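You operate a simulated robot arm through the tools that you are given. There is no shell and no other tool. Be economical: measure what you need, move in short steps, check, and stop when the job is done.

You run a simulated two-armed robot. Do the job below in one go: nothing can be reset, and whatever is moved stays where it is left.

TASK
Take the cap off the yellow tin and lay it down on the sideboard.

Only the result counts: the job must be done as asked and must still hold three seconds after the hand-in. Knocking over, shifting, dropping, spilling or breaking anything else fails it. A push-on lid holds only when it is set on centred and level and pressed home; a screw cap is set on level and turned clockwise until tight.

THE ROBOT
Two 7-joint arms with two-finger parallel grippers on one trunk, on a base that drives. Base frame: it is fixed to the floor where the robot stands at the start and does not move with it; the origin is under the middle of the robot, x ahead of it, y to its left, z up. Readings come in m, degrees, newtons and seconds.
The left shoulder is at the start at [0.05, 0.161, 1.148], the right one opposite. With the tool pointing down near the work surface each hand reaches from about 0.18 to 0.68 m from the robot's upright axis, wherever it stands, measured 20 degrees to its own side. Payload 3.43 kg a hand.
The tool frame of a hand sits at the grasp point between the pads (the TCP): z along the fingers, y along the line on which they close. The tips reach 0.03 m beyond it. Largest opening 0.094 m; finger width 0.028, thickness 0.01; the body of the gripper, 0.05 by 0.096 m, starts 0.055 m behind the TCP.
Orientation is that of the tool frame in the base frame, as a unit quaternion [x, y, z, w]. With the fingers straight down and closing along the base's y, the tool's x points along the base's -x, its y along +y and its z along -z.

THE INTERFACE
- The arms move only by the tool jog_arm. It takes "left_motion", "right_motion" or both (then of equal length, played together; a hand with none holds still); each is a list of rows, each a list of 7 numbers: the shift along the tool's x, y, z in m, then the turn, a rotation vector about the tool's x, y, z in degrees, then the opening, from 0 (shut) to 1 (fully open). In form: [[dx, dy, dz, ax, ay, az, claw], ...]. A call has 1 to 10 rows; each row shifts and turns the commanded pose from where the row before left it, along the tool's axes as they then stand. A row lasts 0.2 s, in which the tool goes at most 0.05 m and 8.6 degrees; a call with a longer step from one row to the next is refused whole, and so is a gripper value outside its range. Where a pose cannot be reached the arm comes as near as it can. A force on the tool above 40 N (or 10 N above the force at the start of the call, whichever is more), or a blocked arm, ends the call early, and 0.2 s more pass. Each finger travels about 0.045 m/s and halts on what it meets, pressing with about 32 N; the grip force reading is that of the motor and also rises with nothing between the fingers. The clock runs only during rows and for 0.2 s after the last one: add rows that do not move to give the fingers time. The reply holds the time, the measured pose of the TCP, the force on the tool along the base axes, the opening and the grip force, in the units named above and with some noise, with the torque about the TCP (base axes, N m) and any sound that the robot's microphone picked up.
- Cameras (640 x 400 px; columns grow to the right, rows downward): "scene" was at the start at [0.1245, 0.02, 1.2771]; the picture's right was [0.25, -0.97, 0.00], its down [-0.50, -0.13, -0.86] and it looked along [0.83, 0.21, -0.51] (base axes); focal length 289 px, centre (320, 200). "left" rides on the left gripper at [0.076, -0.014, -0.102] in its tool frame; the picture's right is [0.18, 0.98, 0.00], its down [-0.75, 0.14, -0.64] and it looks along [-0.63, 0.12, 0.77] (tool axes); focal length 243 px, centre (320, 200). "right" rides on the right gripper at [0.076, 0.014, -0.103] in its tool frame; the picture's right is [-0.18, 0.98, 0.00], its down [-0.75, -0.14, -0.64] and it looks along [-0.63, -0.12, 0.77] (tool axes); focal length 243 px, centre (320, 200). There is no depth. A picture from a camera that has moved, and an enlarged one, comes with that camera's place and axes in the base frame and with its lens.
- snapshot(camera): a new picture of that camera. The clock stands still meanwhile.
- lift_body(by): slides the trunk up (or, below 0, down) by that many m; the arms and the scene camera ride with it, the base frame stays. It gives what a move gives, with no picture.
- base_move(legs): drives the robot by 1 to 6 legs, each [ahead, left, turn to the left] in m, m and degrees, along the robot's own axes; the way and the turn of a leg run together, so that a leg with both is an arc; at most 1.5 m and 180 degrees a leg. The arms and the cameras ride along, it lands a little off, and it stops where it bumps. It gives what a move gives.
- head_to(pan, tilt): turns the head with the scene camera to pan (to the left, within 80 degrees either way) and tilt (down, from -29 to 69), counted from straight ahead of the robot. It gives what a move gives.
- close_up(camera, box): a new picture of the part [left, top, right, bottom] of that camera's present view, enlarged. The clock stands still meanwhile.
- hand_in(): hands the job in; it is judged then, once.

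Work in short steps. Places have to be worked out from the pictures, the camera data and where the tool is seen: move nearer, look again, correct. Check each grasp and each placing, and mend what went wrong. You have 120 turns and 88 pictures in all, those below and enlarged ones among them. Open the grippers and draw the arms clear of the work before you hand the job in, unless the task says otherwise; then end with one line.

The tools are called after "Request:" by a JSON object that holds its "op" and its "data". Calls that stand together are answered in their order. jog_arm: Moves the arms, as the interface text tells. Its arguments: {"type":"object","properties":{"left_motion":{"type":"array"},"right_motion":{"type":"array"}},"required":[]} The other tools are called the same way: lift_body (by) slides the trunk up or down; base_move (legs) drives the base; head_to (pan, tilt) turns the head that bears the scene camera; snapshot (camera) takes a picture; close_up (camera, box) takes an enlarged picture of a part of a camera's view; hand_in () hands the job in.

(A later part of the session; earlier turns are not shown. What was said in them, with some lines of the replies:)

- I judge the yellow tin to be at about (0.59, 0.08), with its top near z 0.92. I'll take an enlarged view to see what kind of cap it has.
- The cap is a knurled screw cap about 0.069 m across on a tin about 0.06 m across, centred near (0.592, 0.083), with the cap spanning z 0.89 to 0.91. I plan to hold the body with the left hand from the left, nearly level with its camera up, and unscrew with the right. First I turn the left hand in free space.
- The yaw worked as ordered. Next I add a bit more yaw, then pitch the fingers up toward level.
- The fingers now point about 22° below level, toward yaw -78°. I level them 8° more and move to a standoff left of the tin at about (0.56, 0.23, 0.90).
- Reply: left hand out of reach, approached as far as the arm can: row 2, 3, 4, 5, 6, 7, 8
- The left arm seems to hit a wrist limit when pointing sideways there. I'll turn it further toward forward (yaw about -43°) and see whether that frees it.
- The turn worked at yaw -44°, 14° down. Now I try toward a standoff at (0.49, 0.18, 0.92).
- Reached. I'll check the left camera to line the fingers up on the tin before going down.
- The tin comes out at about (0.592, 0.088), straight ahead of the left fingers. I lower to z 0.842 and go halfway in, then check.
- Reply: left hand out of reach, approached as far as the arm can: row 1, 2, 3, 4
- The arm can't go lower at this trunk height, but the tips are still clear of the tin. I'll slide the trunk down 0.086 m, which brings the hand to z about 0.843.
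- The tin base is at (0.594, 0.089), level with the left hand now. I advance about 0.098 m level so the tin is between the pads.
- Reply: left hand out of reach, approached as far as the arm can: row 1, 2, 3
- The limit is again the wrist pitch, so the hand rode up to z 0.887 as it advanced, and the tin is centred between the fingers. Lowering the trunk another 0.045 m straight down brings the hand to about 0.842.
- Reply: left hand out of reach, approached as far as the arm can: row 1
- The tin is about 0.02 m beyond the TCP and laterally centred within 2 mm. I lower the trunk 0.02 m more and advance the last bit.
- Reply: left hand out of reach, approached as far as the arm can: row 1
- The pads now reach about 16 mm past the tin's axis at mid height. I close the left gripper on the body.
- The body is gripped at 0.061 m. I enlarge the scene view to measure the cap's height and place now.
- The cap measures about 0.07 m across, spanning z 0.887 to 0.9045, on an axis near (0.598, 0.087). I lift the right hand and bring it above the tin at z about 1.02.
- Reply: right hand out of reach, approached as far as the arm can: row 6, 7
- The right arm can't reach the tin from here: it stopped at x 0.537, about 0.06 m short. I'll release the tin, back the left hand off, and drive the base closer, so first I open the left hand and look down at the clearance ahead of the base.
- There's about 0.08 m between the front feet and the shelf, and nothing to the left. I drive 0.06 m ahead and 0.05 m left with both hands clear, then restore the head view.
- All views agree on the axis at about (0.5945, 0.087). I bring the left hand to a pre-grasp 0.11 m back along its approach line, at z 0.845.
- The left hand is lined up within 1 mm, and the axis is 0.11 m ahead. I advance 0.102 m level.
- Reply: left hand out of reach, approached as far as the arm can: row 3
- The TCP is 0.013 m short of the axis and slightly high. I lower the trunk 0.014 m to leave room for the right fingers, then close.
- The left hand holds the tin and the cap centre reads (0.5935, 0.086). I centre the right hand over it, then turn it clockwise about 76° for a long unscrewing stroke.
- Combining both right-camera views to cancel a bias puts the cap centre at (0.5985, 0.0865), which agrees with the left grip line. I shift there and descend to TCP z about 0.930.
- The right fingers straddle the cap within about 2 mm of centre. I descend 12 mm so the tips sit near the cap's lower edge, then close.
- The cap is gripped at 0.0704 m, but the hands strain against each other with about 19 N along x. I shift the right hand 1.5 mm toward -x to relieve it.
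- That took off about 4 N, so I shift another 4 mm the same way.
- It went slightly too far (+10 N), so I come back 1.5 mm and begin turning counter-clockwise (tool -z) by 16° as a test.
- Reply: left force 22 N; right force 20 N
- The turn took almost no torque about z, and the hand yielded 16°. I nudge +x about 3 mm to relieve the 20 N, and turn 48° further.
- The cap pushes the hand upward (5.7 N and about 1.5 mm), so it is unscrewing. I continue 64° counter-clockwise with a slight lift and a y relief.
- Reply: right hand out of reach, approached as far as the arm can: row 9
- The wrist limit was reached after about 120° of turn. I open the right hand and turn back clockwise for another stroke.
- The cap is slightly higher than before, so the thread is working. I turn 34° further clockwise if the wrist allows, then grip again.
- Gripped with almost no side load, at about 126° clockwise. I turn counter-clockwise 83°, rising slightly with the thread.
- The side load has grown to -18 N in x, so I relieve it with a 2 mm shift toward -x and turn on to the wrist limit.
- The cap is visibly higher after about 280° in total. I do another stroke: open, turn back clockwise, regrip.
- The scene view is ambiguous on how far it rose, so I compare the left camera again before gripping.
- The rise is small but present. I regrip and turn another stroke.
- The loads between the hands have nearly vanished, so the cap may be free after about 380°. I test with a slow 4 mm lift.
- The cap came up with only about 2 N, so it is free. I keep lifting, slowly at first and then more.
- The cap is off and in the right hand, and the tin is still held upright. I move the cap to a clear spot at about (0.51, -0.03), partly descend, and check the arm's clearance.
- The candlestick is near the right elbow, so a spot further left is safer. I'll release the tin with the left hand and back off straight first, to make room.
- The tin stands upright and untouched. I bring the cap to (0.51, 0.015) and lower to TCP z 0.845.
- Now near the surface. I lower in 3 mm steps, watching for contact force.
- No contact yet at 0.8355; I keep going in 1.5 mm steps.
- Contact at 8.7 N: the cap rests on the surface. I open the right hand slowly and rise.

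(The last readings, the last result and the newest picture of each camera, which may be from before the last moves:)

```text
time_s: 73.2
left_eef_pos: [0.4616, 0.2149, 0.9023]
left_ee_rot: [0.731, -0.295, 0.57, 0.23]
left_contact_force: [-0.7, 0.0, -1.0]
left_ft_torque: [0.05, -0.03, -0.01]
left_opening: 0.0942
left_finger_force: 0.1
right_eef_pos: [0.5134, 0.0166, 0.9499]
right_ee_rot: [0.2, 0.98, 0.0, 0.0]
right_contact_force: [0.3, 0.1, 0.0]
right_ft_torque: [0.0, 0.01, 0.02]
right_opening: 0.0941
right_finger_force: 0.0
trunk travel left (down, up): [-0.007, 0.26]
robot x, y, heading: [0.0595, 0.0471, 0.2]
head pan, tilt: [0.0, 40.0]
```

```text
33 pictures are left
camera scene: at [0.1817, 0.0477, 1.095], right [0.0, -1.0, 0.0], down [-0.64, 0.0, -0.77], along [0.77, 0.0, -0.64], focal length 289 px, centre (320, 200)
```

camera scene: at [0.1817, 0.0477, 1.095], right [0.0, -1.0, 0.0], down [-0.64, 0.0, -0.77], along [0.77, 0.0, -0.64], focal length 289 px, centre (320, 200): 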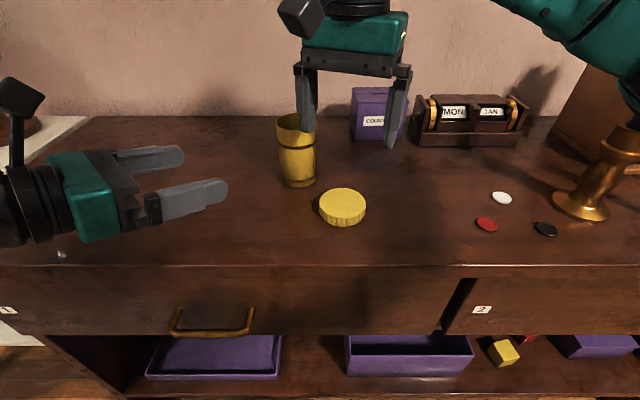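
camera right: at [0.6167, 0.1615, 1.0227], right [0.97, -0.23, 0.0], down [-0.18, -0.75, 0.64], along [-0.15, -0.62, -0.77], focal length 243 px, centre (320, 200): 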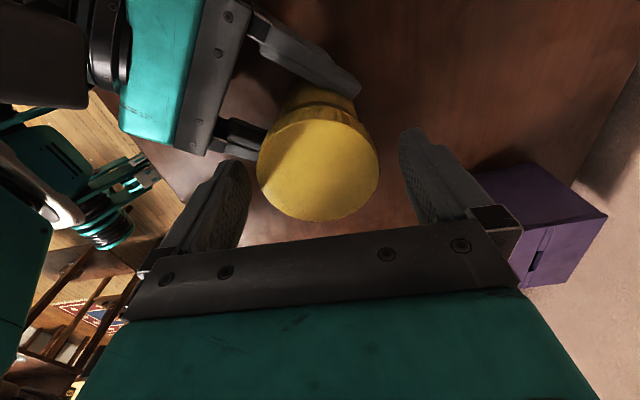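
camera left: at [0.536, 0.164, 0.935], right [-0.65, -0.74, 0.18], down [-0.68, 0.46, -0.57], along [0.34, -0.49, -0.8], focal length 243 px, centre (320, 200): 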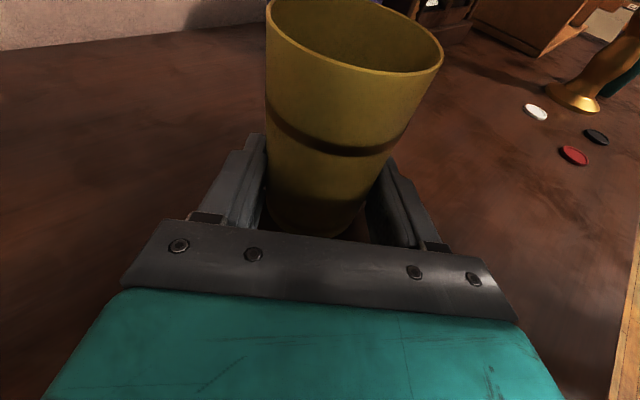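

The cap lies flat on the sideboard and the tin stands open and upright. I raise the trunk to draw both arms clear, then check once more.

Request:
{"op": "lift_body", "data": {"by": 0.13}}

Request:
{"op": "head_to", "data": {"pan": -12, "tilt": 42}}

Request:
{"op": "snapshot", "data": {"camera": "scene"}}

```text
time_s: 74.7
left_eef_pos: [0.4629, 0.2151, 1.0316]
left_ee_rot: [0.731, -0.295, 0.571, 0.231]
left_contact_force: [-0.6, -0.5, -0.4]
left_ft_torque: [0.01, -0.02, 0.02]
left_opening: 0.094
left_finger_force: 0.0
right_eef_pos: [0.5134, 0.0144, 1.0794]
right_ee_rot: [0.201, 0.98, 0.0, 0.0]
right_contact_force: [-0.8, 0.7, -0.1]
right_ft_torque: [-0.01, 0.01, 0.02]
right_opening: 0.0939
right_finger_force: 0.1
trunk travel left (down, up): [-0.137, 0.13]
robot x, y, heading: [0.06, 0.0474, -0.2]
head pan, tilt: [0.0, 40.0]
```

```text
time_s: 75.5
left_eef_pos: [0.4625, 0.2157, 1.0312]
left_ee_rot: [0.731, -0.296, 0.57, 0.23]
left_contact_force: [0.4, 0.0, 0.2]
left_ft_torque: [0.01, 0.02, -0.01]
left_opening: 0.0942
left_finger_force: 0.0
right_eef_pos: [0.5138, 0.0159, 1.08]
right_ee_rot: [0.2, 0.98, 0.0, 0.0]
right_contact_force: [0.4, 0.1, -0.6]
right_ft_torque: [0.0, 0.0, 0.02]
right_opening: 0.0941
right_finger_force: 0.1
trunk travel left (down, up): [-0.137, 0.13]
robot x, y, heading: [0.0607, 0.0532, 0.2]
head pan, tilt: [-12.0, 42.0]
```

```text
32 pictures are left
camera scene: at [0.1785, 0.0303, 1.2221], right [-0.21, -0.98, 0.0], down [-0.65, 0.14, -0.74], along [0.73, -0.15, -0.67], focal length 289 px, centre (320, 200)
```

scene: 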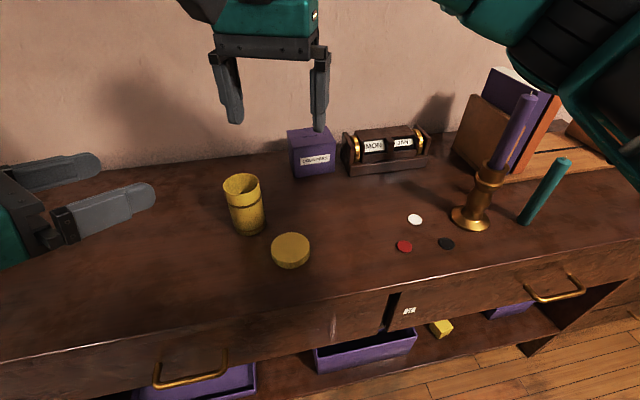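

The picture shows everything in place: cap flat on the sideboard, tin upright, candlestick and counters undisturbed, and both hands open and clear. I hand the job in.

Request:
{"op": "hand_in", "data": {}}

```text
The job is handed in.
```

I unscrewed the cap from the yellow tin and laid it flat on the sideboard; the tin is still upright and nothing else appears to have moved.
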